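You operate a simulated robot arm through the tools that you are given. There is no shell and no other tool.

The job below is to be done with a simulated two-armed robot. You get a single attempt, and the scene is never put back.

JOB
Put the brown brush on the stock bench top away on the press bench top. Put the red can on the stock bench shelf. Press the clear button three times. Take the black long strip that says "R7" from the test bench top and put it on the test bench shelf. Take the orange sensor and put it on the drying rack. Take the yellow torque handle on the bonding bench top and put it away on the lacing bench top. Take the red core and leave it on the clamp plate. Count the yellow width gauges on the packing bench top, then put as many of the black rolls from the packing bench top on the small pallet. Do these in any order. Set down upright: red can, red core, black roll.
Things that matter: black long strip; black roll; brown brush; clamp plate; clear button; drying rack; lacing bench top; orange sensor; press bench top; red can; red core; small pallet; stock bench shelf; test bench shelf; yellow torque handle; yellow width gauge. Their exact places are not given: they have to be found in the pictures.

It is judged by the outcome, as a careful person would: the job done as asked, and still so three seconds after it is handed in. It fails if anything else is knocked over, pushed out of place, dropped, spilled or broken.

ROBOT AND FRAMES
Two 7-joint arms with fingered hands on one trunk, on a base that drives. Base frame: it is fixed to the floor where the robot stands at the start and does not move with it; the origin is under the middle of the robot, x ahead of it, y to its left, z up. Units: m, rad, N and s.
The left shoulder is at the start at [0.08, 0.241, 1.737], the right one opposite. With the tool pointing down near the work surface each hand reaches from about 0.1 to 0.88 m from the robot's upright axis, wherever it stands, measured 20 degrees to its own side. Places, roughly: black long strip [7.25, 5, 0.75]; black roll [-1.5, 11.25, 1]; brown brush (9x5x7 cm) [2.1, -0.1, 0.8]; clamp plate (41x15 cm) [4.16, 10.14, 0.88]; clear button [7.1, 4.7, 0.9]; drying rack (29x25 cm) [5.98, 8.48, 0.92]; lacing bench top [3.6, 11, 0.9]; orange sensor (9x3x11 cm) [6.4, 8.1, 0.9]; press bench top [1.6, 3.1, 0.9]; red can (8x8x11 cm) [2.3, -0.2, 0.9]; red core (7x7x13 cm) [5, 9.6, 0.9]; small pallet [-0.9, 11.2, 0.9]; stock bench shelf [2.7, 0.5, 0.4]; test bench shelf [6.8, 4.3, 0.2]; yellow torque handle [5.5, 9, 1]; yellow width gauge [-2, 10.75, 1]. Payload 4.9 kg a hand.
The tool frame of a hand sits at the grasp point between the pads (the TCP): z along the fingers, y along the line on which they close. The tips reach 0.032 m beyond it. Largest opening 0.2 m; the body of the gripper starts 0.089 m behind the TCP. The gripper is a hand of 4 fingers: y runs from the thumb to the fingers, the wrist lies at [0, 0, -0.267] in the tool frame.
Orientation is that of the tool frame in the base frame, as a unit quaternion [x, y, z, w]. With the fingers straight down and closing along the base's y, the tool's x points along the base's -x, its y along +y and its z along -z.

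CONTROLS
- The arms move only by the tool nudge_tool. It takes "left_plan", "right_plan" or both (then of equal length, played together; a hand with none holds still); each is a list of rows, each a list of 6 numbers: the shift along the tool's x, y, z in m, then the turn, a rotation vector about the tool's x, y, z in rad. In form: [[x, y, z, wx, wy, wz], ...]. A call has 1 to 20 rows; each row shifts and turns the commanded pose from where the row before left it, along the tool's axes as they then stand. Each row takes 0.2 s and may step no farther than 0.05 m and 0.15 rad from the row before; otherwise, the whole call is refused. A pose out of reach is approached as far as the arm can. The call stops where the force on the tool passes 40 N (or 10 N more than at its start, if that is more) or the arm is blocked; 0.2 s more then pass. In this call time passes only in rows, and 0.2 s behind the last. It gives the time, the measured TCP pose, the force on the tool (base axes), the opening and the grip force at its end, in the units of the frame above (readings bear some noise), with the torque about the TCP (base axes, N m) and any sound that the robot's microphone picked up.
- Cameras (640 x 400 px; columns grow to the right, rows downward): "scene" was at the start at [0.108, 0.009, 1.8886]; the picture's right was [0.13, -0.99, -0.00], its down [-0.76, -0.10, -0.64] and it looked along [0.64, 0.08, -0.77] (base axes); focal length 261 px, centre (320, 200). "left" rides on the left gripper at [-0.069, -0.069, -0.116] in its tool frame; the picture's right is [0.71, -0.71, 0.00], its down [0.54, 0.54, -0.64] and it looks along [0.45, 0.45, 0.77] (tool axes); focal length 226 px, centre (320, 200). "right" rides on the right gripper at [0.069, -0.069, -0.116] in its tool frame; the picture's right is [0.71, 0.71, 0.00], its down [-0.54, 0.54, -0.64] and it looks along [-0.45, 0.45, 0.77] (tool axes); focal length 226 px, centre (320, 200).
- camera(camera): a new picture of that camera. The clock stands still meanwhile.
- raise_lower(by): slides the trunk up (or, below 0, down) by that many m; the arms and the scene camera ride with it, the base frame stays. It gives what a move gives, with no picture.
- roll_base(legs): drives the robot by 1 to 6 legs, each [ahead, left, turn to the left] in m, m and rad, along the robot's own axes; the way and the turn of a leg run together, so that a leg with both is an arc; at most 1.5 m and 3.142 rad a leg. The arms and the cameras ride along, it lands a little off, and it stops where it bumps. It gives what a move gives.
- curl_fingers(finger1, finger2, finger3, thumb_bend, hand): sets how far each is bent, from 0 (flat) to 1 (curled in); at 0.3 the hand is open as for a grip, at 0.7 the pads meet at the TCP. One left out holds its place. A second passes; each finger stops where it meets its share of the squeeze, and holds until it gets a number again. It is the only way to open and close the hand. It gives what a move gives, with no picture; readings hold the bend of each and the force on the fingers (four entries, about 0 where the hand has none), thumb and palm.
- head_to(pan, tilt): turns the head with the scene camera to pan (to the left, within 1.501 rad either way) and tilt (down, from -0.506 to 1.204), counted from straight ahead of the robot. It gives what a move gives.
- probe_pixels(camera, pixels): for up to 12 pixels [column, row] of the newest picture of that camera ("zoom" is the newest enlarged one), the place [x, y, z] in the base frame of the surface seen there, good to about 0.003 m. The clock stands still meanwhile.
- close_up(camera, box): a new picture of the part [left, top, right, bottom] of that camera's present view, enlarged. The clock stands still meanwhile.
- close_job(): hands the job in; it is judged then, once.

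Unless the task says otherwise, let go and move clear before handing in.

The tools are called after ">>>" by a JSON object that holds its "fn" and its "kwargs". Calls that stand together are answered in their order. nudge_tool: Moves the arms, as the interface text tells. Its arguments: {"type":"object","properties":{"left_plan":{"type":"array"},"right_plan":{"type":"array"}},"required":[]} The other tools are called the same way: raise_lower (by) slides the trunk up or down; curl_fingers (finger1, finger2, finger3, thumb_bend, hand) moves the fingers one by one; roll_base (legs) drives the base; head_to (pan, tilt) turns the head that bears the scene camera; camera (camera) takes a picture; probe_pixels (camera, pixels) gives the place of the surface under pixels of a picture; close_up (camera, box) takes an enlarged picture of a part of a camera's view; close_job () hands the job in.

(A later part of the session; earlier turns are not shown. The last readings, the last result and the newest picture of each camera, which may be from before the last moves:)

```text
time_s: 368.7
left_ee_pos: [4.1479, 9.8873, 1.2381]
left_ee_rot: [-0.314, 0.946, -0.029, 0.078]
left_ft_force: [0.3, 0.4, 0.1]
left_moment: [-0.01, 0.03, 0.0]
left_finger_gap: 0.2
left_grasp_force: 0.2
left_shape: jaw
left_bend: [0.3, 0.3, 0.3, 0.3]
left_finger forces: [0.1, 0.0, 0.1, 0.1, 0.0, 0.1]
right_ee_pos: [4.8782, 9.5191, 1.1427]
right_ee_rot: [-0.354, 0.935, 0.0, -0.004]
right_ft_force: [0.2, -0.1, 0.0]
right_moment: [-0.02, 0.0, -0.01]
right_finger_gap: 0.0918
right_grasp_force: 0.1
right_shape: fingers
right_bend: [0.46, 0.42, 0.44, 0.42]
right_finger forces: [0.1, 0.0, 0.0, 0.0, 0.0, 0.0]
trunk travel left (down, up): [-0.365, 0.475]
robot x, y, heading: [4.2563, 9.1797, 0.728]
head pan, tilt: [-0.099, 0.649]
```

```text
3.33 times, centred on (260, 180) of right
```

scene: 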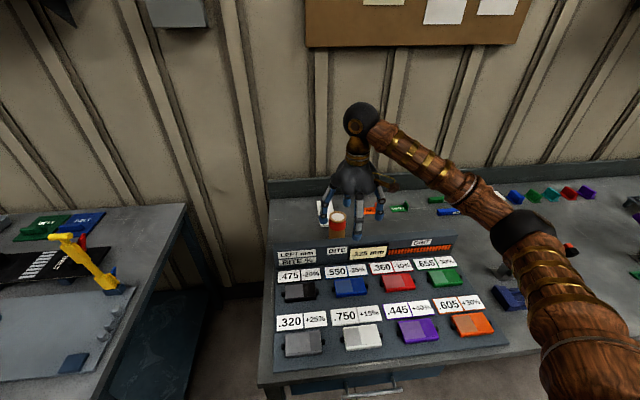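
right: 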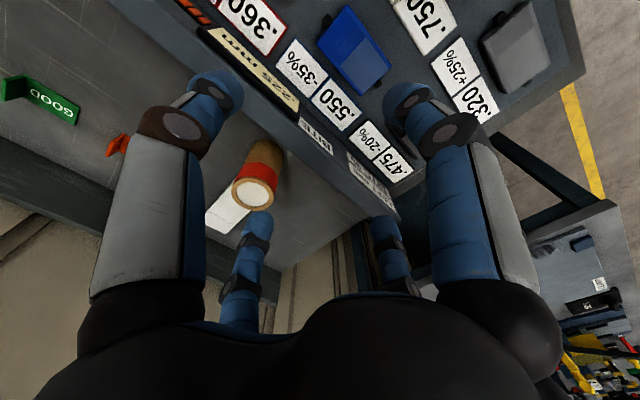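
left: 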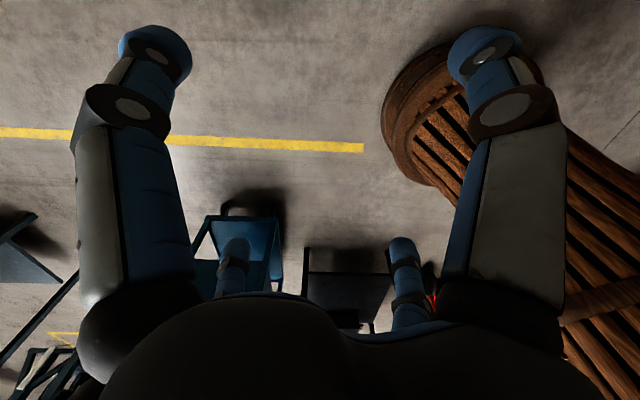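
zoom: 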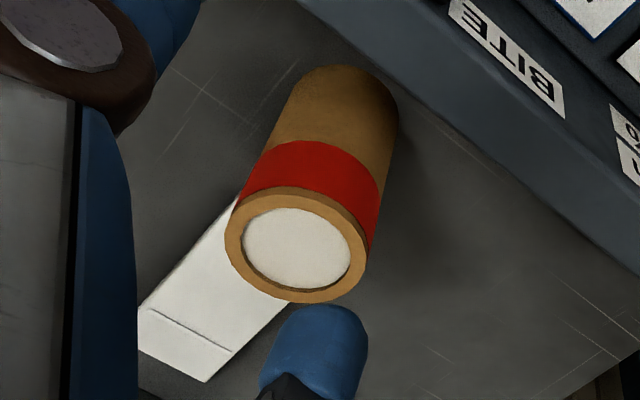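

Core centre (4.985,9.632). Moving over it, then descending part-way.

>>> {"fn": "nudge_tool", "kwargs": {"right_plan": [[-0.0387, 0.0033, 0, 0, 0, 0], [-0.0387, 0.0033, 0, 0, 0, 0], [-0.0387, 0.0033, 0, 0, 0, 0], [-0.0387, 0.0033, 0, 0, 0, 0], [0, 0, 0.04, 0, 0, 0], [0, 0, 0.04, 0, 0, 0]]}}

>>> {"fn": "camera", "kwargs": {"camera": "right"}}

>>> {"fn": "close_up", "kwargs": {"camera": "scene", "box": [280, 130, 420, 260]}}

```text
time_s: 370.1
left_ee_pos: [4.1477, 9.8854, 1.239]
left_ee_rot: [-0.313, 0.946, -0.029, 0.078]
left_ft_force: [-0.5, -1.3, -0.2]
left_moment: [-0.03, -0.01, 0.01]
left_finger_gap: 0.1999
left_grasp_force: 0.2
left_shape: jaw
left_bend: [0.3, 0.3, 0.3, 0.3]
left_finger forces: [0.0, 0.0, 0.0, 0.0, 0.1, 0.0]
right_ee_pos: [4.9846, 9.6306, 1.0645]
right_ee_rot: [-0.355, 0.935, 0.0, -0.003]
right_ft_force: [0.0, -0.7, 0.9]
right_moment: [0.0, 0.01, 0.01]
right_finger_gap: 0.0916
right_grasp_force: 0.0
right_shape: fingers
right_bend: [0.46, 0.42, 0.44, 0.42]
right_finger forces: [0.0, 0.1, 0.0, 0.0, 0.0, 0.1]
trunk travel left (down, up): [-0.365, 0.475]
robot x, y, heading: [4.2578, 9.1809, 0.729]
head pan, tilt: [-0.099, 0.649]
```

```text
taken
```

right: 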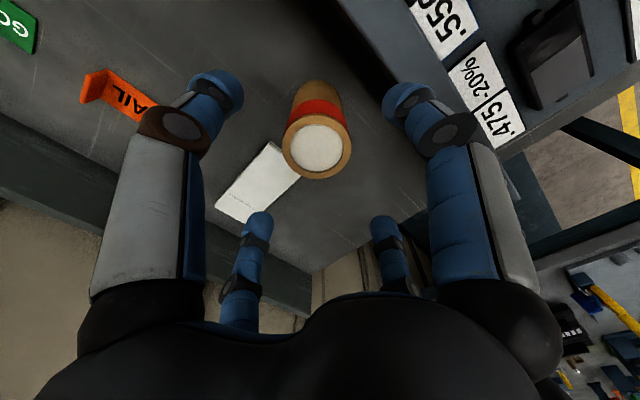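

```text
3.08 times, centred on (350, 195) of scene
```

zoom: 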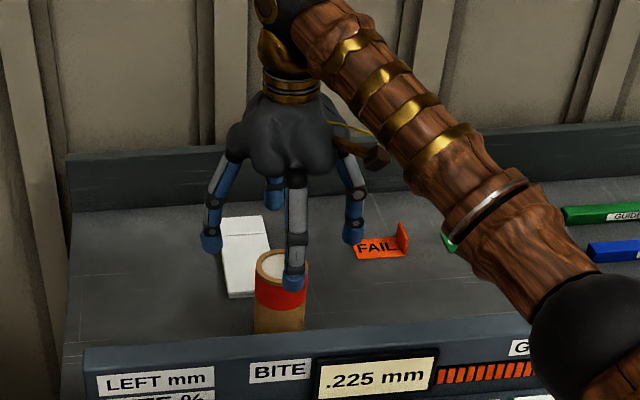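

Perfectly centred. Descending to grip height and closing all four fingers.

>>> {"fn": "nudge_tool", "kwargs": {"right_plan": [[0, 0, 0.04, 0, 0, 0], [0, 0, 0.04, 0, 0, 0], [0, 0, 0.03, 0, 0, 0]]}}

>>> {"fn": "curl_fingers", "kwargs": {"hand": "right", "finger1": 0.65, "finger2": 0.65, "finger3": 0.65, "thumb_bend": 0.65}}

>>> {"fn": "camera", "kwargs": {"camera": "right"}}

```text
time_s: 370.9
left_ee_pos: [4.1468, 9.887, 1.2374]
left_ee_rot: [-0.314, 0.946, -0.03, 0.079]
left_ft_force: [0.6, 0.5, -0.1]
left_moment: [-0.03, 0.01, -0.03]
left_finger_gap: 0.1998
left_grasp_force: 0.0
left_shape: jaw
left_bend: [0.3, 0.3, 0.3, 0.3]
left_finger forces: [0.0, 0.0, 0.0, 0.1, 0.0, 0.1]
right_ee_pos: [4.9844, 9.6311, 0.9541]
right_ee_rot: [-0.353, 0.935, -0.001, -0.002]
right_ft_force: [3.4, 4.7, 2.9]
right_moment: [-0.21, 0.23, -0.02]
right_finger_gap: 0.087
right_grasp_force: 3.4
right_shape: fingers
right_bend: [0.49, 0.42, 0.44, 0.42]
right_finger forces: [6.5, 0.0, 0.0, 0.1, 0.0, 0.1]
trunk travel left (down, up): [-0.365, 0.475]
robot x, y, heading: [4.2521, 9.1798, 0.724]
head pan, tilt: [-0.099, 0.649]
```

```text
time_s: 371.9
left_ee_pos: [4.1463, 9.8855, 1.2372]
left_ee_rot: [-0.314, 0.946, -0.029, 0.078]
left_ft_force: [-0.1, 1.1, 0.2]
left_moment: [0.03, -0.02, 0.0]
left_finger_gap: 0.2001
left_grasp_force: 0.0
left_shape: jaw
left_bend: [0.3, 0.3, 0.3, 0.3]
left_finger forces: [0.0, 0.0, 0.0, 0.0, 0.0, 0.0]
right_ee_pos: [4.984, 9.6303, 0.953]
right_ee_rot: [-0.355, 0.935, -0.001, -0.004]
right_ft_force: [-0.4, -0.6, -0.3]
right_moment: [-0.04, 0.0, 0.02]
right_finger_gap: 0.0363
right_grasp_force: 16.9
right_shape: fingers
right_bend: [0.61, 0.59, 0.57, 0.6]
right_finger forces: [5.9, 8.3, 7.8, 0.0, 11.6, 0.1]
trunk travel left (down, up): [-0.365, 0.475]
robot x, y, heading: [4.2587, 9.176, 0.724]
head pan, tilt: [-0.099, 0.649]
```

```text
taken
```

right: 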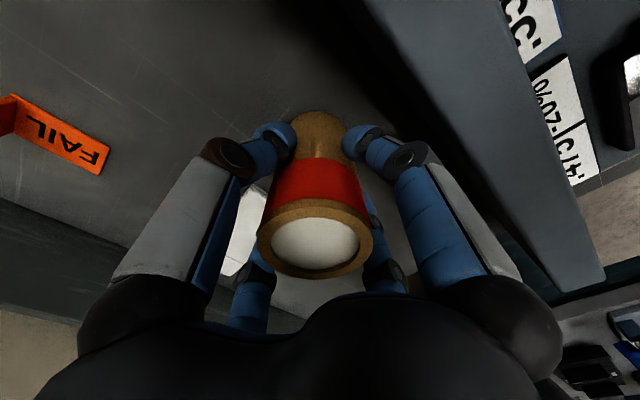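

Finger1 brushed the display panel lightly on the way down (6 N) and is now off it, gripping the core with the others. I'll lift straight up and verify the panel hasn't shifted.

>>> {"fn": "nudge_tool", "kwargs": {"right_plan": [[0, 0, -0.02, 0, 0, 0], [0, 0, -0.03, 0, 0, 0], [0, 0, -0.04, 0, 0, 0], [0, 0, -0.04, 0, 0, 0], [0, 0, -0.04, 0, 0, 0]]}}

>>> {"fn": "camera", "kwargs": {"camera": "scene"}}

>>> {"fn": "close_up", "kwargs": {"camera": "scene", "box": [260, 110, 460, 270]}}

```text
time_s: 373.1
left_ee_pos: [4.1459, 9.8855, 1.2377]
left_ee_rot: [-0.315, 0.945, -0.029, 0.079]
left_ft_force: [0.9, 0.6, -0.3]
left_moment: [-0.03, -0.01, 0.0]
left_finger_gap: 0.1999
left_grasp_force: 0.1
left_shape: jaw
left_bend: [0.3, 0.3, 0.3, 0.3]
left_finger forces: [0.0, 0.1, 0.1, 0.1, 0.0, 0.0]
right_ee_pos: [4.9853, 9.63, 1.1229]
right_ee_rot: [-0.355, 0.935, -0.002, -0.004]
right_ft_force: [-0.5, -0.4, -1.5]
right_moment: [-0.02, -0.01, 0.0]
right_finger_gap: 0.0359
right_grasp_force: 16.9
right_shape: fingers
right_bend: [0.61, 0.59, 0.57, 0.6]
right_finger forces: [5.9, 8.2, 7.8, 0.1, 11.4, 0.0]
trunk travel left (down, up): [-0.365, 0.475]
robot x, y, heading: [4.2601, 9.1776, 0.725]
head pan, tilt: [-0.099, 0.649]
```

```text
taken
```

scene: 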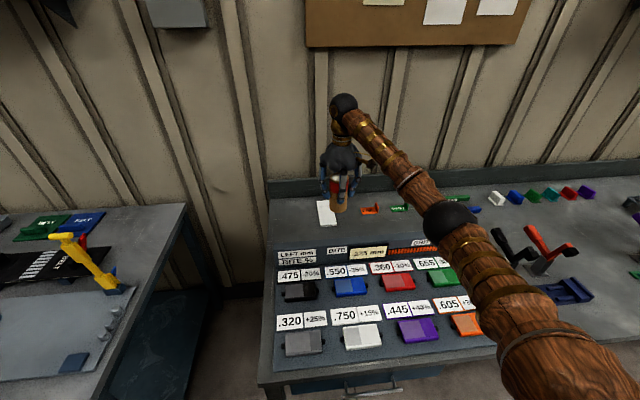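

```text
2.50 times, centred on (360, 190) of scene
```

zoom: 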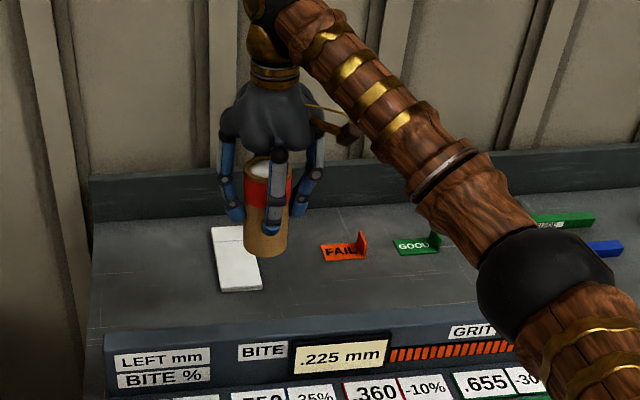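

The panel is unmoved and the core is held upright. I'll raise it a little, back off 0.5 m, and drive left to the clamp plate.

>>> {"fn": "nudge_tool", "kwargs": {"right_plan": [[0, 0, -0.03, 0, 0, 0], [0, 0, -0.03, 0, 0, 0]]}}

>>> {"fn": "roll_base", "kwargs": {"legs": [[-0.5, 0.0, 0.0], [0.0, 0.955, 0.0]]}}

>>> {"fn": "head_to", "kwargs": {"pan": -0.1, "tilt": 0.6}}

>>> {"fn": "camera", "kwargs": {"camera": "scene"}}

>>> {"fn": "close_up", "kwargs": {"camera": "scene", "box": [240, 180, 460, 320]}}

```text
time_s: 373.7
left_ee_pos: [4.1458, 9.8853, 1.2371]
left_ee_rot: [-0.315, 0.945, -0.03, 0.079]
left_ft_force: [-0.5, 0.1, 0.4]
left_moment: [0.02, -0.05, -0.01]
left_finger_gap: 0.2
left_grasp_force: 0.0
left_shape: jaw
left_bend: [0.3, 0.3, 0.3, 0.3]
left_finger forces: [0.1, 0.0, 0.0, 0.0, 0.1, 0.0]
right_ee_pos: [4.9848, 9.6303, 1.1825]
right_ee_rot: [-0.354, 0.935, -0.001, -0.003]
right_ft_force: [0.8, -0.5, -1.9]
right_moment: [-0.02, -0.02, 0.0]
right_finger_gap: 0.0361
right_grasp_force: 16.7
right_shape: fingers
right_bend: [0.61, 0.59, 0.57, 0.6]
right_finger forces: [5.8, 8.3, 7.8, 0.0, 11.4, 0.0]
trunk travel left (down, up): [-0.365, 0.475]
robot x, y, heading: [4.2526, 9.1801, 0.73]
head pan, tilt: [-0.099, 0.649]
```

```text
time_s: 381.3
left_ee_pos: [3.1357, 10.2684, 1.2381]
left_ee_rot: [-0.315, 0.945, -0.028, 0.078]
left_ft_force: [0.6, -0.8, 0.0]
left_moment: [0.01, 0.0, 0.02]
left_finger_gap: 0.1999
left_grasp_force: 0.2
left_shape: jaw
left_bend: [0.3, 0.3, 0.3, 0.3]
left_finger forces: [0.0, 0.0, 0.0, 0.0, 0.1, 0.1]
right_ee_pos: [3.9758, 10.0154, 1.1816]
right_ee_rot: [-0.355, 0.935, 0.0, -0.003]
right_ft_force: [-0.2, -0.4, -2.1]
right_moment: [0.02, 0.04, 0.0]
right_finger_gap: 0.0362
right_grasp_force: 16.6
right_shape: fingers
right_bend: [0.61, 0.59, 0.57, 0.6]
right_finger forces: [5.7, 8.4, 8.0, 0.0, 11.4, 0.1]
trunk travel left (down, up): [-0.365, 0.475]
robot x, y, heading: [3.2429, 9.5627, 0.727]
head pan, tilt: [-0.099, 0.649]
```

```text
time_s: 381.9
left_ee_pos: [3.1351, 10.2688, 1.238]
left_ee_rot: [-0.316, 0.945, -0.029, 0.079]
left_ft_force: [0.7, -0.1, -0.3]
left_moment: [0.01, 0.03, -0.02]
left_finger_gap: 0.1999
left_grasp_force: 0.0
left_shape: jaw
left_bend: [0.3, 0.3, 0.3, 0.3]
left_finger forces: [0.1, 0.1, 0.0, 0.0, 0.0, 0.0]
right_ee_pos: [3.9761, 10.0152, 1.1827]
right_ee_rot: [-0.355, 0.935, 0.0, -0.003]
right_ft_force: [-0.6, 0.4, -1.8]
right_moment: [0.02, 0.0, 0.03]
right_finger_gap: 0.036
right_grasp_force: 16.8
right_shape: fingers
right_bend: [0.61, 0.59, 0.57, 0.6]
right_finger forces: [5.8, 8.3, 7.9, 0.0, 11.4, 0.0]
trunk travel left (down, up): [-0.365, 0.475]
robot x, y, heading: [3.2434, 9.561, 0.727]
head pan, tilt: [-0.099, 0.6]
```

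```text
taken
```

scene: 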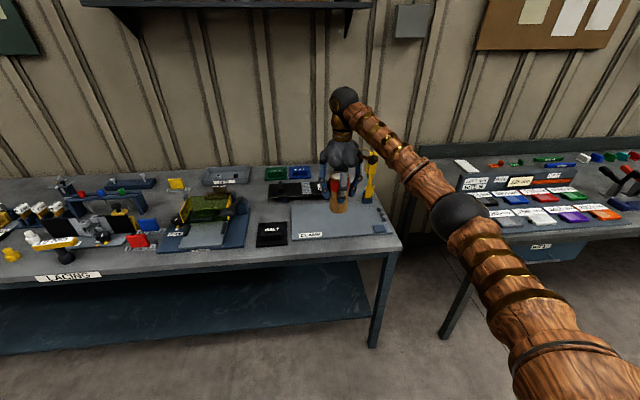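

```text
2.86 times, centred on (350, 250) of scene
```

zoom: 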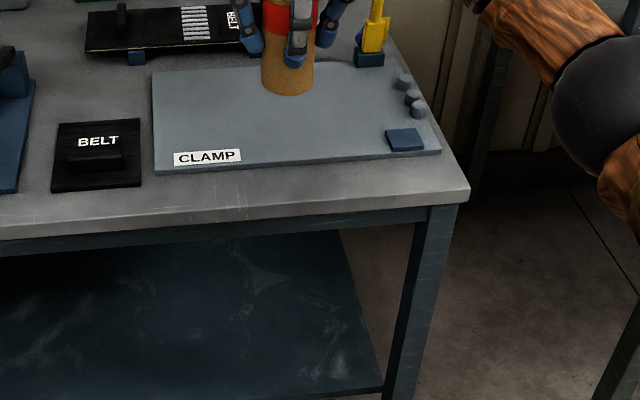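

The clamp plate is well visible. I'll probe its extent to choose the spot for the core.

>>> {"fn": "probe_pixels", "kwargs": {"camera": "zoom", "pixels": [[160, 80], [160, 160], [435, 148], [345, 68], [250, 120], [300, 125], [208, 157], [405, 140], [370, 60], [415, 100], [230, 110], [200, 30]]}}

```text
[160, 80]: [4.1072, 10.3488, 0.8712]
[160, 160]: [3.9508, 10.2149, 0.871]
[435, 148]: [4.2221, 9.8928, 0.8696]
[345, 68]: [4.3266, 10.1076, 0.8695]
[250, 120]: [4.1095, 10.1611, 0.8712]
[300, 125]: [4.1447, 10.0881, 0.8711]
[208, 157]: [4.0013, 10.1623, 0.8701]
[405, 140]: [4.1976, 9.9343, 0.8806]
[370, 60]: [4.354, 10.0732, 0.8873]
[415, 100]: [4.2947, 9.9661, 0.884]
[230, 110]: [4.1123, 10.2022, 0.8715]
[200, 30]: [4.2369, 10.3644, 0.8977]
```

Plate spans a 0.41×0.21 m area at z=0.871. I'll drive forward 0.2 m to bring the core over its left-centre portion.

>>> {"fn": "roll_base", "kwargs": {"legs": [[0.2, 0.012, 0.0]]}}

>>> {"fn": "camera", "kwargs": {"camera": "right"}}

>>> {"fn": "close_up", "kwargs": {"camera": "scene", "box": [250, 130, 450, 290]}}

```text
time_s: 383.5
left_ee_pos: [3.2749, 10.4085, 1.2394]
left_ee_rot: [-0.315, 0.945, -0.029, 0.079]
left_ft_force: [-0.2, 0.0, 0.5]
left_moment: [0.04, -0.01, 0.01]
left_finger_gap: 0.1999
left_grasp_force: 0.1
left_shape: jaw
left_bend: [0.3, 0.3, 0.3, 0.3]
left_finger forces: [0.0, 0.0, 0.0, 0.0, 0.0, 0.0]
right_ee_pos: [4.1138, 10.1561, 1.184]
right_ee_rot: [-0.355, 0.935, 0.0, -0.003]
right_ft_force: [-0.9, 0.4, -2.0]
right_moment: [0.03, -0.02, 0.01]
right_finger_gap: 0.0362
right_grasp_force: 17.1
right_shape: fingers
right_bend: [0.61, 0.59, 0.57, 0.6]
right_finger forces: [5.8, 8.3, 7.8, 0.0, 11.4, 0.1]
trunk travel left (down, up): [-0.365, 0.475]
robot x, y, heading: [3.3832, 9.7024, 0.728]
head pan, tilt: [-0.099, 0.6]
```

```text
taken
```

right: 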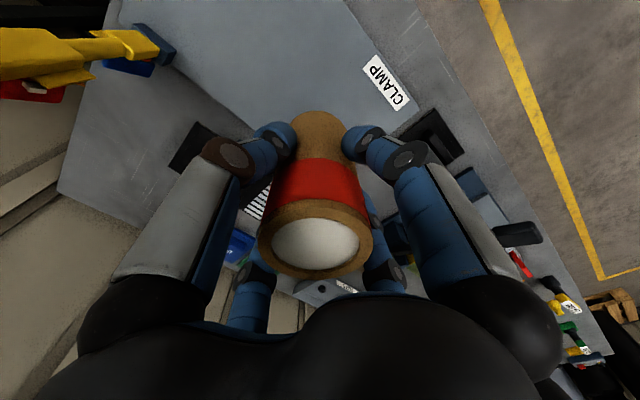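

```text
2.50 times, centred on (350, 210) of scene
```

zoom: 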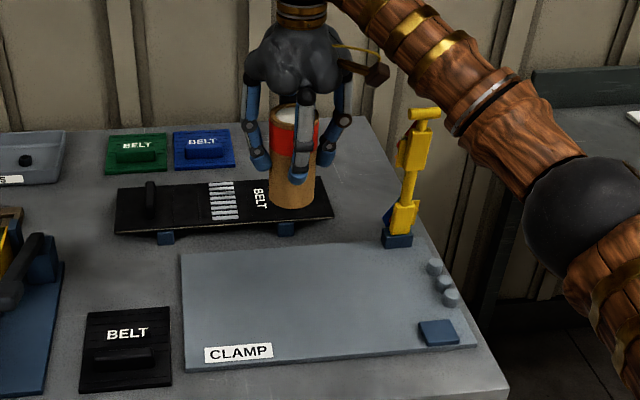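

The core is above the plate's centre-left, clear of the yellow clamp. Lowering most of the way.

>>> {"fn": "nudge_tool", "kwargs": {"right_plan": [[0, 0, 0.04, 0, 0, 0], [0, 0, 0.04, 0, 0, 0], [0, 0, 0.04, 0, 0, 0], [0, 0, 0.04, 0, 0, 0], [0, 0, 0.035, 0, 0, 0]]}}

>>> {"fn": "close_up", "kwargs": {"camera": "scene", "box": [270, 160, 430, 290]}}

```text
time_s: 384.7
left_ee_pos: [3.2746, 10.4097, 1.2375]
left_ee_rot: [-0.316, 0.945, -0.029, 0.079]
left_ft_force: [0.4, 0.2, 1.0]
left_moment: [-0.02, 0.01, -0.01]
left_finger_gap: 0.2002
left_grasp_force: 0.0
left_shape: jaw
left_bend: [0.3, 0.3, 0.3, 0.3]
left_finger forces: [0.0, 0.0, 0.1, 0.0, 0.0, 0.1]
right_ee_pos: [4.113, 10.1566, 0.9878]
right_ee_rot: [-0.355, 0.935, 0.0, -0.004]
right_ft_force: [-0.8, 0.1, -1.3]
right_moment: [0.0, 0.0, -0.02]
right_finger_gap: 0.0361
right_grasp_force: 16.9
right_shape: fingers
right_bend: [0.61, 0.59, 0.57, 0.6]
right_finger forces: [5.7, 8.2, 7.9, 0.0, 11.3, 0.0]
trunk travel left (down, up): [-0.365, 0.475]
robot x, y, heading: [3.3846, 9.7044, 0.725]
head pan, tilt: [-0.099, 0.6]
```

```text
3.08 times, centred on (350, 225) of scene
```

zoom: 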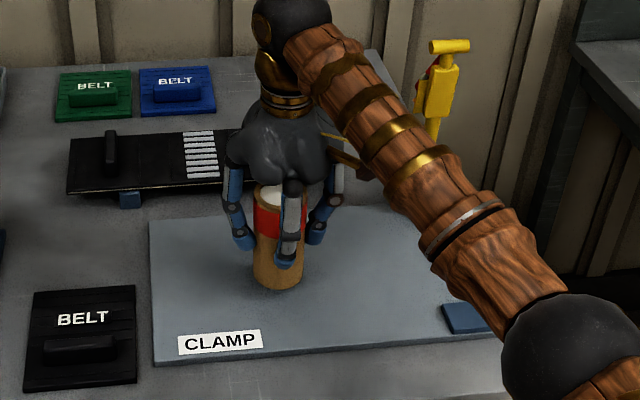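

Good. Creeping down for contact.

>>> {"fn": "nudge_tool", "kwargs": {"right_plan": [[0, 0, 0.01, 0, 0, 0], [0, 0, 0.005, 0, 0, 0]]}}

>>> {"fn": "nudge_tool", "kwargs": {"right_plan": [[0, 0, 0.0035, 0, 0, 0]]}}

>>> {"fn": "nudge_tool", "kwargs": {"right_plan": [[0, 0, 0.003, 0, 0, 0]]}}

```text
time_s: 385.3
left_ee_pos: [3.2757, 10.4101, 1.2381]
left_ee_rot: [-0.315, 0.945, -0.03, 0.079]
left_ft_force: [0.4, 1.3, -0.2]
left_moment: [0.01, 0.0, -0.02]
left_finger_gap: 0.1999
left_grasp_force: 0.0
left_shape: jaw
left_bend: [0.3, 0.3, 0.3, 0.3]
left_finger forces: [0.0, 0.0, 0.0, 0.0, 0.1, 0.0]
right_ee_pos: [4.1133, 10.1571, 0.9711]
right_ee_rot: [-0.355, 0.935, -0.001, -0.004]
right_ft_force: [0.1, -0.2, -1.0]
right_moment: [-0.04, 0.01, -0.01]
right_finger_gap: 0.0362
right_grasp_force: 16.4
right_shape: fingers
right_bend: [0.61, 0.59, 0.57, 0.6]
right_finger forces: [5.7, 8.3, 7.7, 0.1, 11.4, 0.1]
trunk travel left (down, up): [-0.365, 0.475]
robot x, y, heading: [3.3839, 9.7072, 0.727]
head pan, tilt: [-0.099, 0.6]
```

```text
time_s: 385.7
left_ee_pos: [3.2752, 10.4094, 1.2389]
left_ee_rot: [-0.315, 0.945, -0.03, 0.079]
left_ft_force: [0.0, -0.4, -0.3]
left_moment: [-0.04, 0.01, 0.02]
left_finger_gap: 0.2
left_grasp_force: 0.1
left_shape: jaw
left_bend: [0.3, 0.3, 0.3, 0.3]
left_finger forces: [0.0, 0.0, 0.1, 0.0, 0.1, 0.1]
right_ee_pos: [4.1138, 10.1562, 0.9691]
right_ee_rot: [-0.354, 0.935, 0.0, -0.004]
right_ft_force: [0.3, -0.4, -1.5]
right_moment: [-0.03, 0.02, -0.03]
right_finger_gap: 0.0362
right_grasp_force: 16.8
right_shape: fingers
right_bend: [0.61, 0.59, 0.57, 0.6]
right_finger forces: [5.7, 8.2, 7.8, 0.1, 11.3, 0.1]
trunk travel left (down, up): [-0.365, 0.475]
robot x, y, heading: [3.3836, 9.7058, 0.728]
head pan, tilt: [-0.099, 0.6]
```

```text
time_s: 386.1
left_ee_pos: [3.2746, 10.4104, 1.2379]
left_ee_rot: [-0.316, 0.945, -0.03, 0.079]
left_ft_force: [0.2, 0.2, 0.1]
left_moment: [0.01, 0.02, 0.0]
left_finger_gap: 0.2001
left_grasp_force: 0.0
left_shape: jaw
left_bend: [0.3, 0.3, 0.3, 0.3]
left_finger forces: [0.0, 0.1, 0.0, 0.0, 0.0, 0.0]
right_ee_pos: [4.1135, 10.1557, 0.9666]
right_ee_rot: [-0.356, 0.935, -0.002, -0.003]
right_ft_force: [0.3, 0.2, -1.0]
right_moment: [0.03, -0.01, -0.01]
right_finger_gap: 0.036
right_grasp_force: 16.7
right_shape: fingers
right_bend: [0.61, 0.59, 0.57, 0.6]
right_finger forces: [5.8, 8.2, 7.7, 0.1, 11.3, 0.0]
trunk travel left (down, up): [-0.365, 0.475]
robot x, y, heading: [3.3843, 9.704, 0.729]
head pan, tilt: [-0.099, 0.6]
```

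>>> {"fn": "nudge_tool", "kwargs": {"right_plan": [[0, 0, 0.003, 0, 0, 0]]}}

>>> {"fn": "nudge_tool", "kwargs": {"right_plan": [[0, 0, 0.002, 0, 0, 0]]}}

```text
time_s: 386.5
left_ee_pos: [3.2746, 10.4077, 1.2384]
left_ee_rot: [-0.315, 0.945, -0.029, 0.079]
left_ft_force: [-0.3, -0.5, 0.1]
left_moment: [0.0, -0.04, -0.01]
left_finger_gap: 0.2002
left_grasp_force: 0.0
left_shape: jaw
left_bend: [0.3, 0.3, 0.3, 0.3]
left_finger forces: [0.0, 0.0, 0.1, 0.0, 0.0, 0.0]
right_ee_pos: [4.1137, 10.1559, 0.965]
right_ee_rot: [-0.356, 0.935, 0.0, -0.003]
right_ft_force: [1.4, -0.1, 2.5]
right_moment: [0.08, 0.03, -0.02]
right_finger_gap: 0.0364
right_grasp_force: 17.4
right_shape: fingers
right_bend: [0.61, 0.59, 0.57, 0.6]
right_finger forces: [5.8, 8.5, 8.2, 0.1, 11.7, 0.0]
trunk travel left (down, up): [-0.365, 0.475]
robot x, y, heading: [3.3825, 9.7057, 0.732]
head pan, tilt: [-0.099, 0.6]
```

```text
time_s: 386.9
left_ee_pos: [3.2739, 10.4087, 1.2394]
left_ee_rot: [-0.315, 0.945, -0.029, 0.079]
left_ft_force: [0.2, -0.4, 0.6]
left_moment: [-0.01, -0.01, -0.01]
left_finger_gap: 0.2
left_grasp_force: 0.0
left_shape: jaw
left_bend: [0.3, 0.3, 0.3, 0.3]
left_finger forces: [0.0, 0.0, 0.0, 0.0, 0.0, 0.0]
right_ee_pos: [4.1142, 10.1564, 0.9628]
right_ee_rot: [-0.355, 0.935, 0.001, -0.001]
right_ft_force: [1.8, 0.3, 14.4]
right_moment: [0.15, -0.1, -0.01]
right_finger_gap: 0.0359
right_grasp_force: 17.8
right_shape: fingers
right_bend: [0.61, 0.59, 0.57, 0.6]
right_finger forces: [6.2, 9.0, 9.4, 0.1, 12.3, 0.0]
trunk travel left (down, up): [-0.365, 0.475]
robot x, y, heading: [3.3869, 9.7027, 0.73]
head pan, tilt: [-0.099, 0.6]
```

The core is seated on the plate (14 N). I'll ease up 1.5 mm, release all fingers and lift away.

>>> {"fn": "nudge_tool", "kwargs": {"right_plan": [[0, 0, -0.0015, 0, 0, 0]]}}

>>> {"fn": "curl_fingers", "kwargs": {"hand": "right", "finger1": 0.44, "finger2": 0.44, "finger3": 0.44, "thumb_bend": 0.44}}

>>> {"fn": "camera", "kwargs": {"camera": "right"}}

>>> {"fn": "nudge_tool", "kwargs": {"right_plan": [[0, 0, -0.03, 0, 0, 0], [0, 0, -0.04, 0, 0, 0], [0, 0, -0.04, 0, 0, 0], [0, 0, -0.04, 0, 0, 0], [0, 0, -0.03, 0, 0, 0]]}}

>>> {"fn": "close_up", "kwargs": {"camera": "scene", "box": [270, 160, 430, 290]}}

```text
time_s: 387.3
left_ee_pos: [3.2743, 10.4081, 1.2381]
left_ee_rot: [-0.315, 0.945, -0.029, 0.079]
left_ft_force: [-0.5, 0.5, -0.4]
left_moment: [0.01, -0.02, 0.04]
left_finger_gap: 0.1997
left_grasp_force: 0.0
left_shape: jaw
left_bend: [0.3, 0.3, 0.3, 0.3]
left_finger forces: [0.0, 0.0, 0.0, 0.1, 0.0, 0.0]
right_ee_pos: [4.114, 10.1553, 0.9631]
right_ee_rot: [-0.355, 0.935, -0.001, -0.001]
right_ft_force: [2.7, 1.3, 13.4]
right_moment: [0.18, -0.12, 0.04]
right_finger_gap: 0.0358
right_grasp_force: 18.7
right_shape: fingers
right_bend: [0.61, 0.59, 0.57, 0.6]
right_finger forces: [6.1, 9.2, 9.7, 0.0, 12.1, 0.0]
trunk travel left (down, up): [-0.365, 0.475]
robot x, y, heading: [3.3859, 9.7036, 0.732]
head pan, tilt: [-0.099, 0.6]
```

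```text
time_s: 388.3
left_ee_pos: [3.2744, 10.4092, 1.2386]
left_ee_rot: [-0.316, 0.945, -0.029, 0.08]
left_ft_force: [0.0, 0.2, 0.8]
left_moment: [0.0, 0.0, 0.01]
left_finger_gap: 0.2
left_grasp_force: 0.0
left_shape: jaw
left_bend: [0.3, 0.3, 0.3, 0.3]
left_finger forces: [0.0, 0.0, 0.0, 0.0, 0.1, 0.0]
right_ee_pos: [4.1132, 10.1551, 0.9634]
right_ee_rot: [-0.355, 0.935, 0.0, -0.004]
right_ft_force: [-0.3, 0.3, -0.7]
right_moment: [0.01, -0.01, 0.0]
right_finger_gap: 0.0906
right_grasp_force: 0.1
right_shape: fingers
right_bend: [0.44, 0.44, 0.44, 0.44]
right_finger forces: [0.0, 0.0, 0.0, 0.1, 0.0, 0.0]
trunk travel left (down, up): [-0.365, 0.475]
robot x, y, heading: [3.3852, 9.7054, 0.722]
head pan, tilt: [-0.099, 0.6]
```

```text
taken
```

right: 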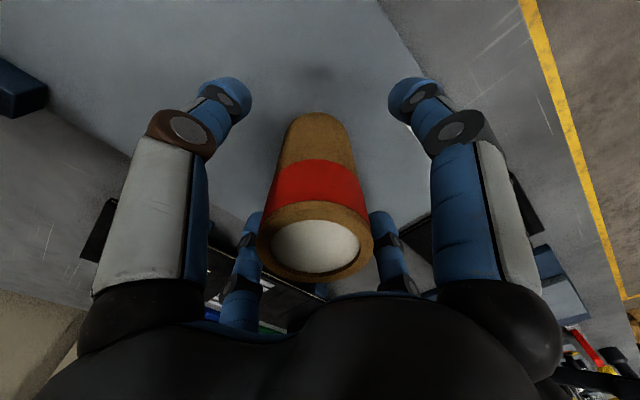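

```text
time_s: 389.5
left_ee_pos: [3.2748, 10.4094, 1.2379]
left_ee_rot: [-0.315, 0.945, -0.029, 0.079]
left_ft_force: [0.0, 0.0, -0.3]
left_moment: [0.02, 0.0, -0.03]
left_finger_gap: 0.1999
left_grasp_force: 0.0
left_shape: jaw
left_bend: [0.3, 0.3, 0.3, 0.3]
left_finger forces: [0.0, 0.0, 0.1, 0.0, 0.0, 0.0]
right_ee_pos: [4.1144, 10.1554, 1.1416]
right_ee_rot: [-0.354, 0.935, -0.001, -0.003]
right_ft_force: [0.3, 0.0, -0.6]
right_moment: [0.03, -0.01, 0.02]
right_finger_gap: 0.0908
right_grasp_force: 0.0
right_shape: fingers
right_bend: [0.44, 0.44, 0.44, 0.44]
right_finger forces: [0.1, 0.0, 0.0, 0.0, 0.0, 0.1]
trunk travel left (down, up): [-0.365, 0.475]
robot x, y, heading: [3.3857, 9.7076, 0.726]
head pan, tilt: [-0.099, 0.6]
```

```text
3.08 times, centred on (350, 225) of scene
```

zoom: 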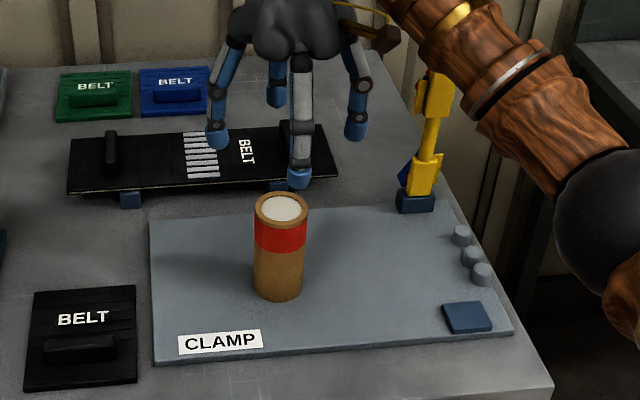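

The core stands upright on the clamp plate. Last task: the packing bench. I'll back off, turn left, and look toward it.

>>> {"fn": "roll_base", "kwargs": {"legs": [[-0.45, 0.0, 0.0], [0.0, 0.0, 1.571]]}}

>>> {"fn": "raise_lower", "kwargs": {"by": 0.28}}

>>> {"fn": "head_to", "kwargs": {"pan": 0.3, "tilt": 0.25}}

>>> {"fn": "camera", "kwargs": {"camera": "scene"}}

```text
time_s: 396.0
left_ee_pos: [2.3437, 9.3059, 1.2374]
left_ee_rot: [0.887, -0.453, -0.034, -0.077]
left_ft_force: [0.3, 0.5, -0.8]
left_moment: [0.01, 0.03, 0.01]
left_finger_gap: 0.2
left_grasp_force: 0.1
left_shape: jaw
left_bend: [0.3, 0.3, 0.3, 0.3]
left_finger forces: [0.0, 0.0, 0.1, 0.0, 0.0, 0.0]
right_ee_pos: [2.6106, 10.1418, 1.1407]
right_ee_rot: [0.908, -0.418, 0.003, 0.002]
right_ft_force: [0.2, -0.8, 0.1]
right_moment: [-0.02, 0.0, 0.0]
right_finger_gap: 0.0907
right_grasp_force: 0.1
right_shape: fingers
right_bend: [0.44, 0.44, 0.44, 0.44]
right_finger forces: [0.1, 0.0, 0.0, 0.0, 0.0, 0.1]
trunk travel left (down, up): [-0.365, 0.475]
robot x, y, heading: [3.0554, 9.4069, 2.288]
head pan, tilt: [-0.099, 0.6]
```

```text
time_s: 398.8
left_ee_pos: [2.3426, 9.3067, 1.518]
left_ee_rot: [0.887, -0.453, -0.035, -0.077]
left_ft_force: [0.2, 0.0, -0.6]
left_moment: [-0.02, 0.01, 0.01]
left_finger_gap: 0.1998
left_grasp_force: 0.1
left_shape: jaw
left_bend: [0.3, 0.3, 0.3, 0.3]
left_finger forces: [0.0, 0.1, 0.1, 0.1, 0.1, 0.0]
right_ee_pos: [2.6104, 10.1418, 1.422]
right_ee_rot: [0.909, -0.418, 0.002, 0.002]
right_ft_force: [-0.1, -0.8, 0.5]
right_moment: [-0.03, -0.02, 0.01]
right_finger_gap: 0.0908
right_grasp_force: 0.1
right_shape: fingers
right_bend: [0.44, 0.44, 0.44, 0.44]
right_finger forces: [0.0, 0.0, 0.1, 0.1, 0.0, 0.0]
trunk travel left (down, up): [-0.645, 0.195]
robot x, y, heading: [3.047, 9.4063, 2.285]
head pan, tilt: [-0.099, 0.6]
```

```text
time_s: 399.7
left_ee_pos: [2.3437, 9.3056, 1.518]
left_ee_rot: [0.888, -0.453, -0.034, -0.076]
left_ft_force: [0.6, -0.1, 0.8]
left_moment: [0.0, -0.01, 0.02]
left_finger_gap: 0.1998
left_grasp_force: 0.0
left_shape: jaw
left_bend: [0.3, 0.3, 0.3, 0.3]
left_finger forces: [0.1, 0.0, 0.0, 0.1, 0.1, 0.0]
right_ee_pos: [2.6097, 10.1423, 1.4222]
right_ee_rot: [0.908, -0.418, 0.003, 0.002]
right_ft_force: [0.7, -0.8, 0.5]
right_moment: [0.0, -0.01, -0.03]
right_finger_gap: 0.0907
right_grasp_force: 0.1
right_shape: fingers
right_bend: [0.44, 0.44, 0.44, 0.44]
right_finger forces: [0.1, 0.0, 0.0, 0.0, 0.0, 0.1]
trunk travel left (down, up): [-0.645, 0.195]
robot x, y, heading: [3.0492, 9.4041, 2.284]
head pan, tilt: [0.3, 0.25]
```

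```text
taken
```

scene: 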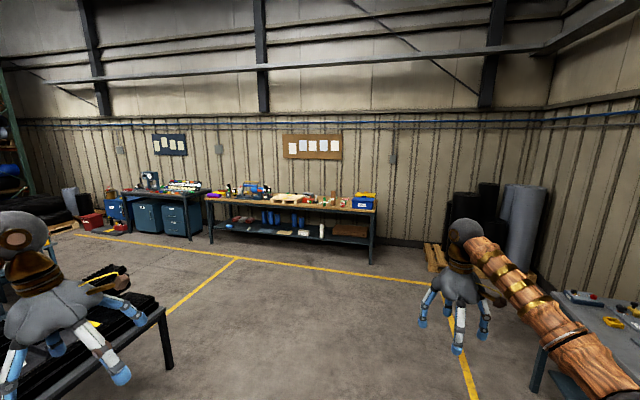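

The packing bench is the one at (290,205) on the far side. I'll zoom in and probe some points.

>>> {"fn": "close_up", "kwargs": {"camera": "scene", "box": [190, 160, 400, 280]}}

>>> {"fn": "probe_pixels", "kwargs": {"camera": "scene", "pixels": [[212, 200], [372, 210], [290, 200], [372, 262], [210, 243], [235, 257], [430, 280], [160, 200], [165, 310], [150, 290], [290, 262], [60, 245]]}}

```text
3.05 times, centred on (295, 220) of scene
```

zoom: 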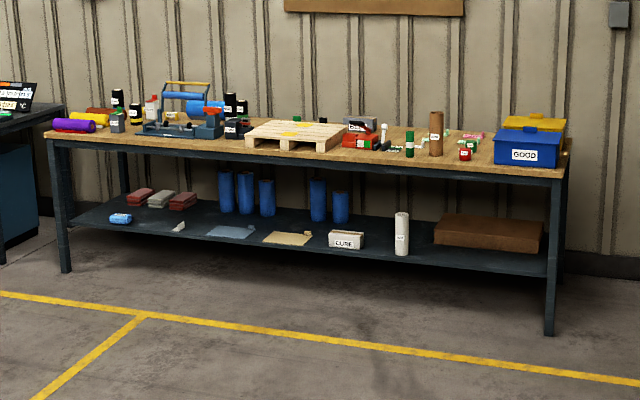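

```text
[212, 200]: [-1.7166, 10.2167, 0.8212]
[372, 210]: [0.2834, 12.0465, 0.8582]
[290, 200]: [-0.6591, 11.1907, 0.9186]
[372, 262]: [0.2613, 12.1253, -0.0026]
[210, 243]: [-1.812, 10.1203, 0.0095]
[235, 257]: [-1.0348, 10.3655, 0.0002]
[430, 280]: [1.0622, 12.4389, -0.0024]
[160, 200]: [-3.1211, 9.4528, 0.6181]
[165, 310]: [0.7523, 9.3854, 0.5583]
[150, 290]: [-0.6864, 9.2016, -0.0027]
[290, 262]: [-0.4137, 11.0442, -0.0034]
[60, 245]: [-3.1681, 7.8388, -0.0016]
```

The bench's front edge is at about n=9.75 and I'm facing it. I'll drive forward past the side table, then left to stand in front of the bench.

>>> {"fn": "roll_base", "kwargs": {"legs": [[0.0, 0.0, 0.012], [1.3, 0.0, 0.0], [1.3, 0.0, 0.0], [0.0, 0.8, 0.0], [0.0, 0.8, 0.0]]}}

>>> {"fn": "head_to", "kwargs": {"pan": 0.1, "tilt": 0.4}}

>>> {"fn": "camera", "kwargs": {"camera": "scene"}}

```text
time_s: 420.5
left_ee_pos: [-0.5648, 10.186, 1.5194]
left_ee_rot: [0.89, -0.448, -0.035, -0.076]
left_ft_force: [1.0, 0.9, -0.7]
left_moment: [-0.02, 0.0, 0.02]
left_finger_gap: 0.1999
left_grasp_force: 0.0
left_shape: jaw
left_bend: [0.3, 0.3, 0.3, 0.3]
left_finger forces: [0.0, 0.0, 0.0, 0.0, 0.0, 0.0]
right_ee_pos: [-0.3072, 11.0248, 1.4222]
right_ee_rot: [0.911, -0.412, 0.003, 0.003]
right_ft_force: [-0.1, 0.0, -0.1]
right_moment: [0.01, 0.0, 0.0]
right_finger_gap: 0.0909
right_grasp_force: 0.1
right_shape: fingers
right_bend: [0.44, 0.44, 0.44, 0.44]
right_finger forces: [0.0, 0.0, 0.0, 0.0, 0.0, 0.0]
trunk travel left (down, up): [-0.645, 0.195]
robot x, y, heading: [0.1422, 10.2924, 2.293]
head pan, tilt: [0.3, 0.25]
```

```text
time_s: 421.2
left_ee_pos: [-0.5644, 10.1857, 1.5186]
left_ee_rot: [0.89, -0.448, -0.035, -0.076]
left_ft_force: [0.0, -0.1, -0.9]
left_moment: [0.0, 0.0, -0.03]
left_finger_gap: 0.1998
left_grasp_force: 0.0
left_shape: jaw
left_bend: [0.3, 0.3, 0.3, 0.3]
left_finger forces: [0.0, 0.0, 0.1, 0.1, 0.0, 0.0]
right_ee_pos: [-0.3082, 11.0239, 1.422]
right_ee_rot: [0.911, -0.413, 0.002, 0.002]
right_ft_force: [-0.9, -0.6, 0.0]
right_moment: [0.01, -0.03, 0.02]
right_finger_gap: 0.0907
right_grasp_force: 0.0
right_shape: fingers
right_bend: [0.44, 0.44, 0.44, 0.44]
right_finger forces: [0.0, 0.1, 0.0, 0.0, 0.1, 0.0]
trunk travel left (down, up): [-0.645, 0.195]
robot x, y, heading: [0.1392, 10.2922, 2.294]
head pan, tilt: [0.099, 0.4]
```

```text
taken
```

scene: 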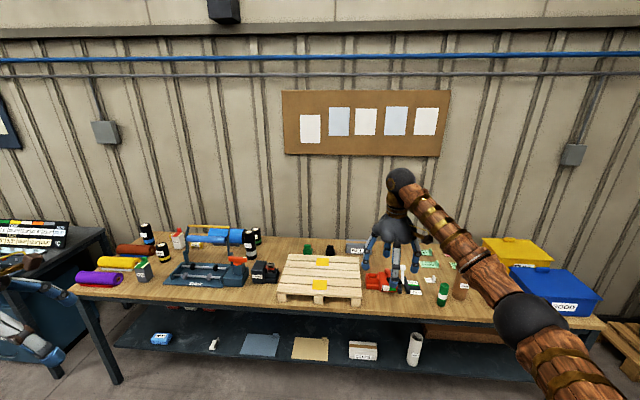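

>>> {"fn": "close_up", "kwargs": {"camera": "scene", "box": [60, 210, 300, 310]}}

>>> {"fn": "close_up", "kwargs": {"camera": "scene", "box": [260, 220, 480, 320]}}

>>> {"fn": "close_up", "kwargs": {"camera": "scene", "box": [440, 220, 640, 330]}}

```text
2.67 times, centred on (180, 260) of scene
```

zoom: 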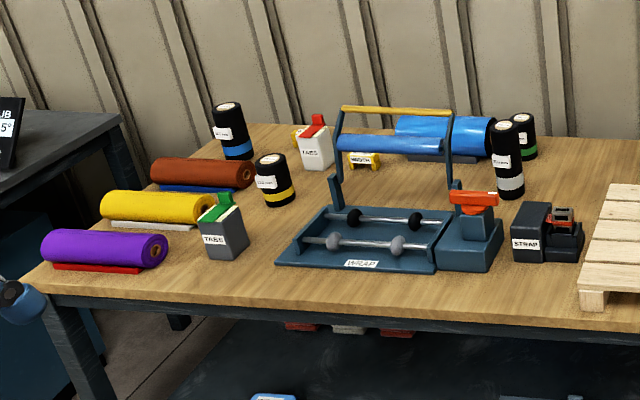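

```text
2.91 times, centred on (370, 270) of scene
```

zoom: 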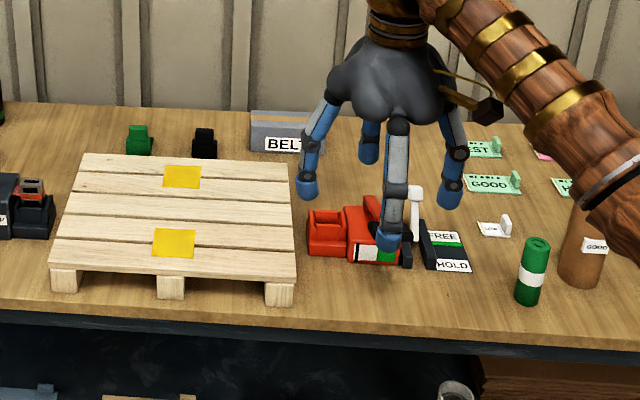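

```text
3.20 times, centred on (540, 275) of scene
```

zoom: 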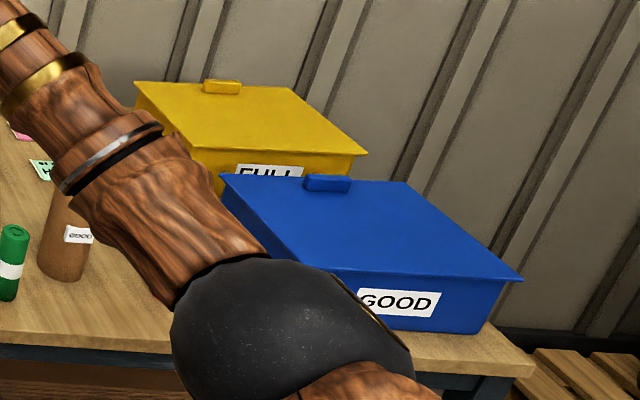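

I see four black rolls (bands: blue, yellow, white, green) and at least one yellow "WIDTH" gauge at zoom (362,160), with possibly another yellow bit behind the TABS box. I'll draw the hand back and move left for a better count.

>>> {"fn": "nudge_tool", "kwargs": {"right_plan": [[0.04, 0, 0, 0, 0, 0], [0.04, 0, 0, 0, 0, 0], [0.04, 0, 0, 0, 0, 0], [0.04, 0, 0, 0, 0, 0]]}}

>>> {"fn": "roll_base", "kwargs": {"legs": [[0.0, 0.75, 0.0], [0.25, 0.0, 0.0]]}}

>>> {"fn": "head_to", "kwargs": {"pan": 0.1, "tilt": 0.55}}

>>> {"fn": "camera", "kwargs": {"camera": "scene"}}

>>> {"fn": "close_up", "kwargs": {"camera": "scene", "box": [180, 180, 420, 320]}}

```text
time_s: 422.2
left_ee_pos: [-0.5641, 10.1836, 1.5198]
left_ee_rot: [0.89, -0.447, -0.035, -0.076]
left_ft_force: [-0.5, -0.5, 0.3]
left_moment: [0.01, 0.02, -0.01]
left_finger_gap: 0.1999
left_grasp_force: 0.0
left_shape: jaw
left_bend: [0.3, 0.3, 0.3, 0.3]
left_finger forces: [0.0, 0.0, 0.0, 0.0, 0.0, 0.1]
right_ee_pos: [-0.2026, 10.9028, 1.4235]
right_ee_rot: [0.912, -0.411, 0.002, 0.002]
right_ft_force: [0.3, -0.3, 0.0]
right_moment: [0.04, 0.02, -0.01]
right_finger_gap: 0.0908
right_grasp_force: 0.0
right_shape: fingers
right_bend: [0.44, 0.44, 0.44, 0.44]
right_finger forces: [0.0, 0.1, 0.1, 0.0, 0.0, 0.0]
trunk travel left (down, up): [-0.645, 0.195]
robot x, y, heading: [0.1403, 10.2919, 2.298]
head pan, tilt: [0.099, 0.4]
```

```text
time_s: 427.7
left_ee_pos: [-1.2922, 9.8641, 1.5193]
left_ee_rot: [0.891, -0.446, -0.036, -0.076]
left_ft_force: [1.3, -0.9, 0.1]
left_moment: [0.05, 0.06, 0.0]
left_finger_gap: 0.2
left_grasp_force: 0.0
left_shape: jaw
left_bend: [0.3, 0.3, 0.3, 0.3]
left_finger forces: [0.0, 0.0, 0.0, 0.0, 0.0, 0.1]
right_ee_pos: [-0.9322, 10.5845, 1.4249]
right_ee_rot: [0.911, -0.412, 0.002, 0.001]
right_ft_force: [0.4, 0.0, 0.6]
right_moment: [0.02, 0.06, 0.01]
right_finger_gap: 0.0906
right_grasp_force: 0.1
right_shape: fingers
right_bend: [0.44, 0.44, 0.44, 0.44]
right_finger forces: [0.1, 0.0, 0.0, 0.0, 0.1, 0.0]
trunk travel left (down, up): [-0.645, 0.195]
robot x, y, heading: [-0.5896, 9.9778, 2.294]
head pan, tilt: [0.099, 0.4]
```

```text
time_s: 428.4
left_ee_pos: [-1.2948, 9.8672, 1.5187]
left_ee_rot: [0.891, -0.446, -0.036, -0.076]
left_ft_force: [0.4, -0.6, 0.3]
left_moment: [-0.01, 0.0, 0.0]
left_finger_gap: 0.2
left_grasp_force: 0.2
left_shape: jaw
left_bend: [0.3, 0.3, 0.3, 0.3]
left_finger forces: [0.1, 0.0, 0.0, 0.0, 0.1, 0.1]
right_ee_pos: [-0.935, 10.5859, 1.4256]
right_ee_rot: [0.912, -0.411, 0.002, 0.002]
right_ft_force: [0.7, 0.2, 1.0]
right_moment: [0.03, 0.04, -0.01]
right_finger_gap: 0.0911
right_grasp_force: 0.1
right_shape: fingers
right_bend: [0.44, 0.44, 0.44, 0.44]
right_finger forces: [0.0, 0.1, 0.1, 0.0, 0.0, 0.0]
trunk travel left (down, up): [-0.645, 0.195]
robot x, y, heading: [-0.5902, 9.9748, 2.299]
head pan, tilt: [0.099, 0.55]
```

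```text
taken
```

scene: 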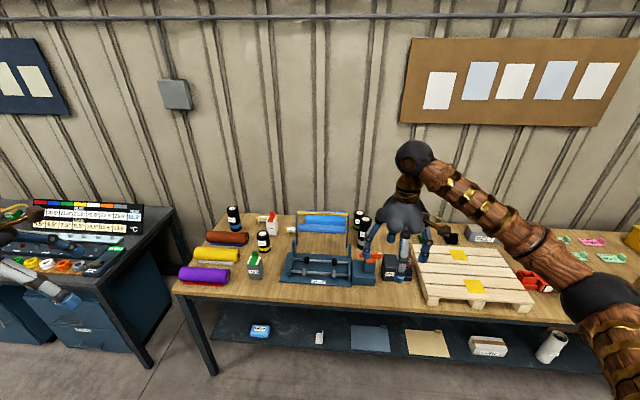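

```text
2.67 times, centred on (300, 250) of scene
```

zoom: 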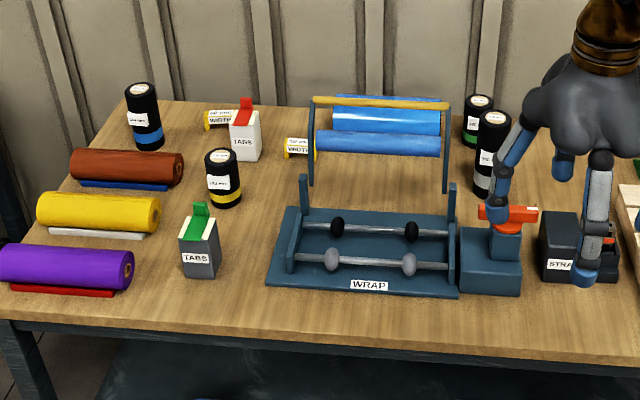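

Two yellow WIDTH gauges are visible at zoom (215,120) and (297,148). I'll zoom in closely and check behind the WRAP machine and elsewhere for more.

>>> {"fn": "close_up", "kwargs": {"camera": "scene", "box": [245, 195, 325, 260]}}

>>> {"fn": "close_up", "kwargs": {"camera": "scene", "box": [300, 190, 400, 270]}}

>>> {"fn": "head_to", "kwargs": {"pan": -0.4, "tilt": 0.55}}

>>> {"fn": "camera", "kwargs": {"camera": "scene"}}

```text
6.15 times, centred on (285, 228) of scene
```

zoom: 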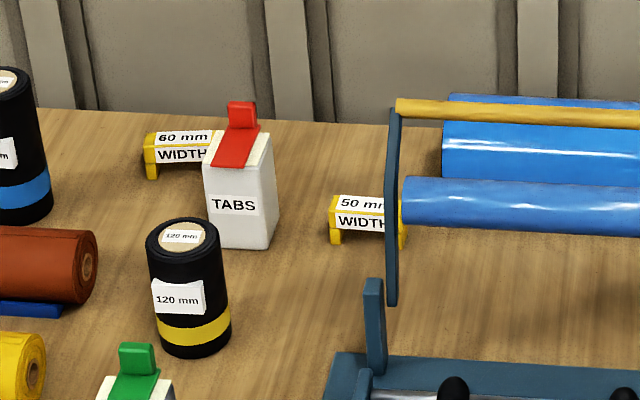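

```text
5.00 times, centred on (350, 230) of scene
```

zoom: 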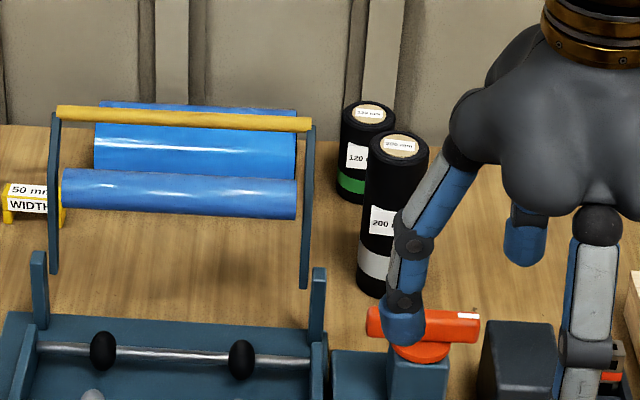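

```text
time_s: 429.4
left_ee_pos: [-1.2966, 9.8682, 1.5185]
left_ee_rot: [0.891, -0.446, -0.034, -0.077]
left_ft_force: [-0.9, 0.6, 0.5]
left_moment: [-0.01, -0.03, -0.01]
left_finger_gap: 0.1999
left_grasp_force: 0.1
left_shape: jaw
left_bend: [0.3, 0.3, 0.3, 0.3]
left_finger forces: [0.0, 0.1, 0.0, 0.0, 0.1, 0.1]
right_ee_pos: [-0.9378, 10.5876, 1.4234]
right_ee_rot: [0.911, -0.412, 0.003, 0.002]
right_ft_force: [-0.7, 0.4, -0.6]
right_moment: [0.0, -0.01, -0.01]
right_finger_gap: 0.091
right_grasp_force: 0.0
right_shape: fingers
right_bend: [0.44, 0.44, 0.44, 0.44]
right_finger forces: [0.0, 0.1, 0.0, 0.0, 0.1, 0.0]
trunk travel left (down, up): [-0.645, 0.195]
robot x, y, heading: [-0.5928, 9.9792, 2.296]
head pan, tilt: [-0.4, 0.55]
```

```text
taken
```

scene: 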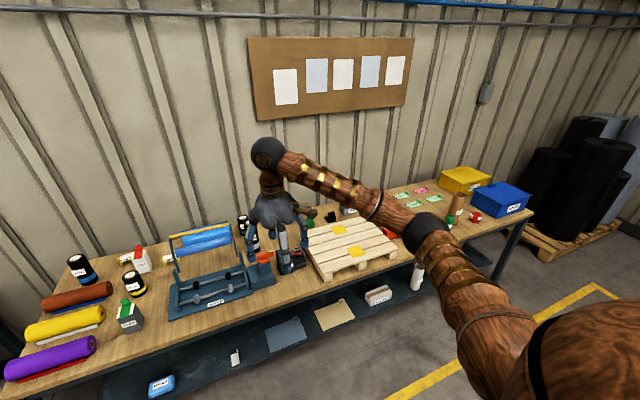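

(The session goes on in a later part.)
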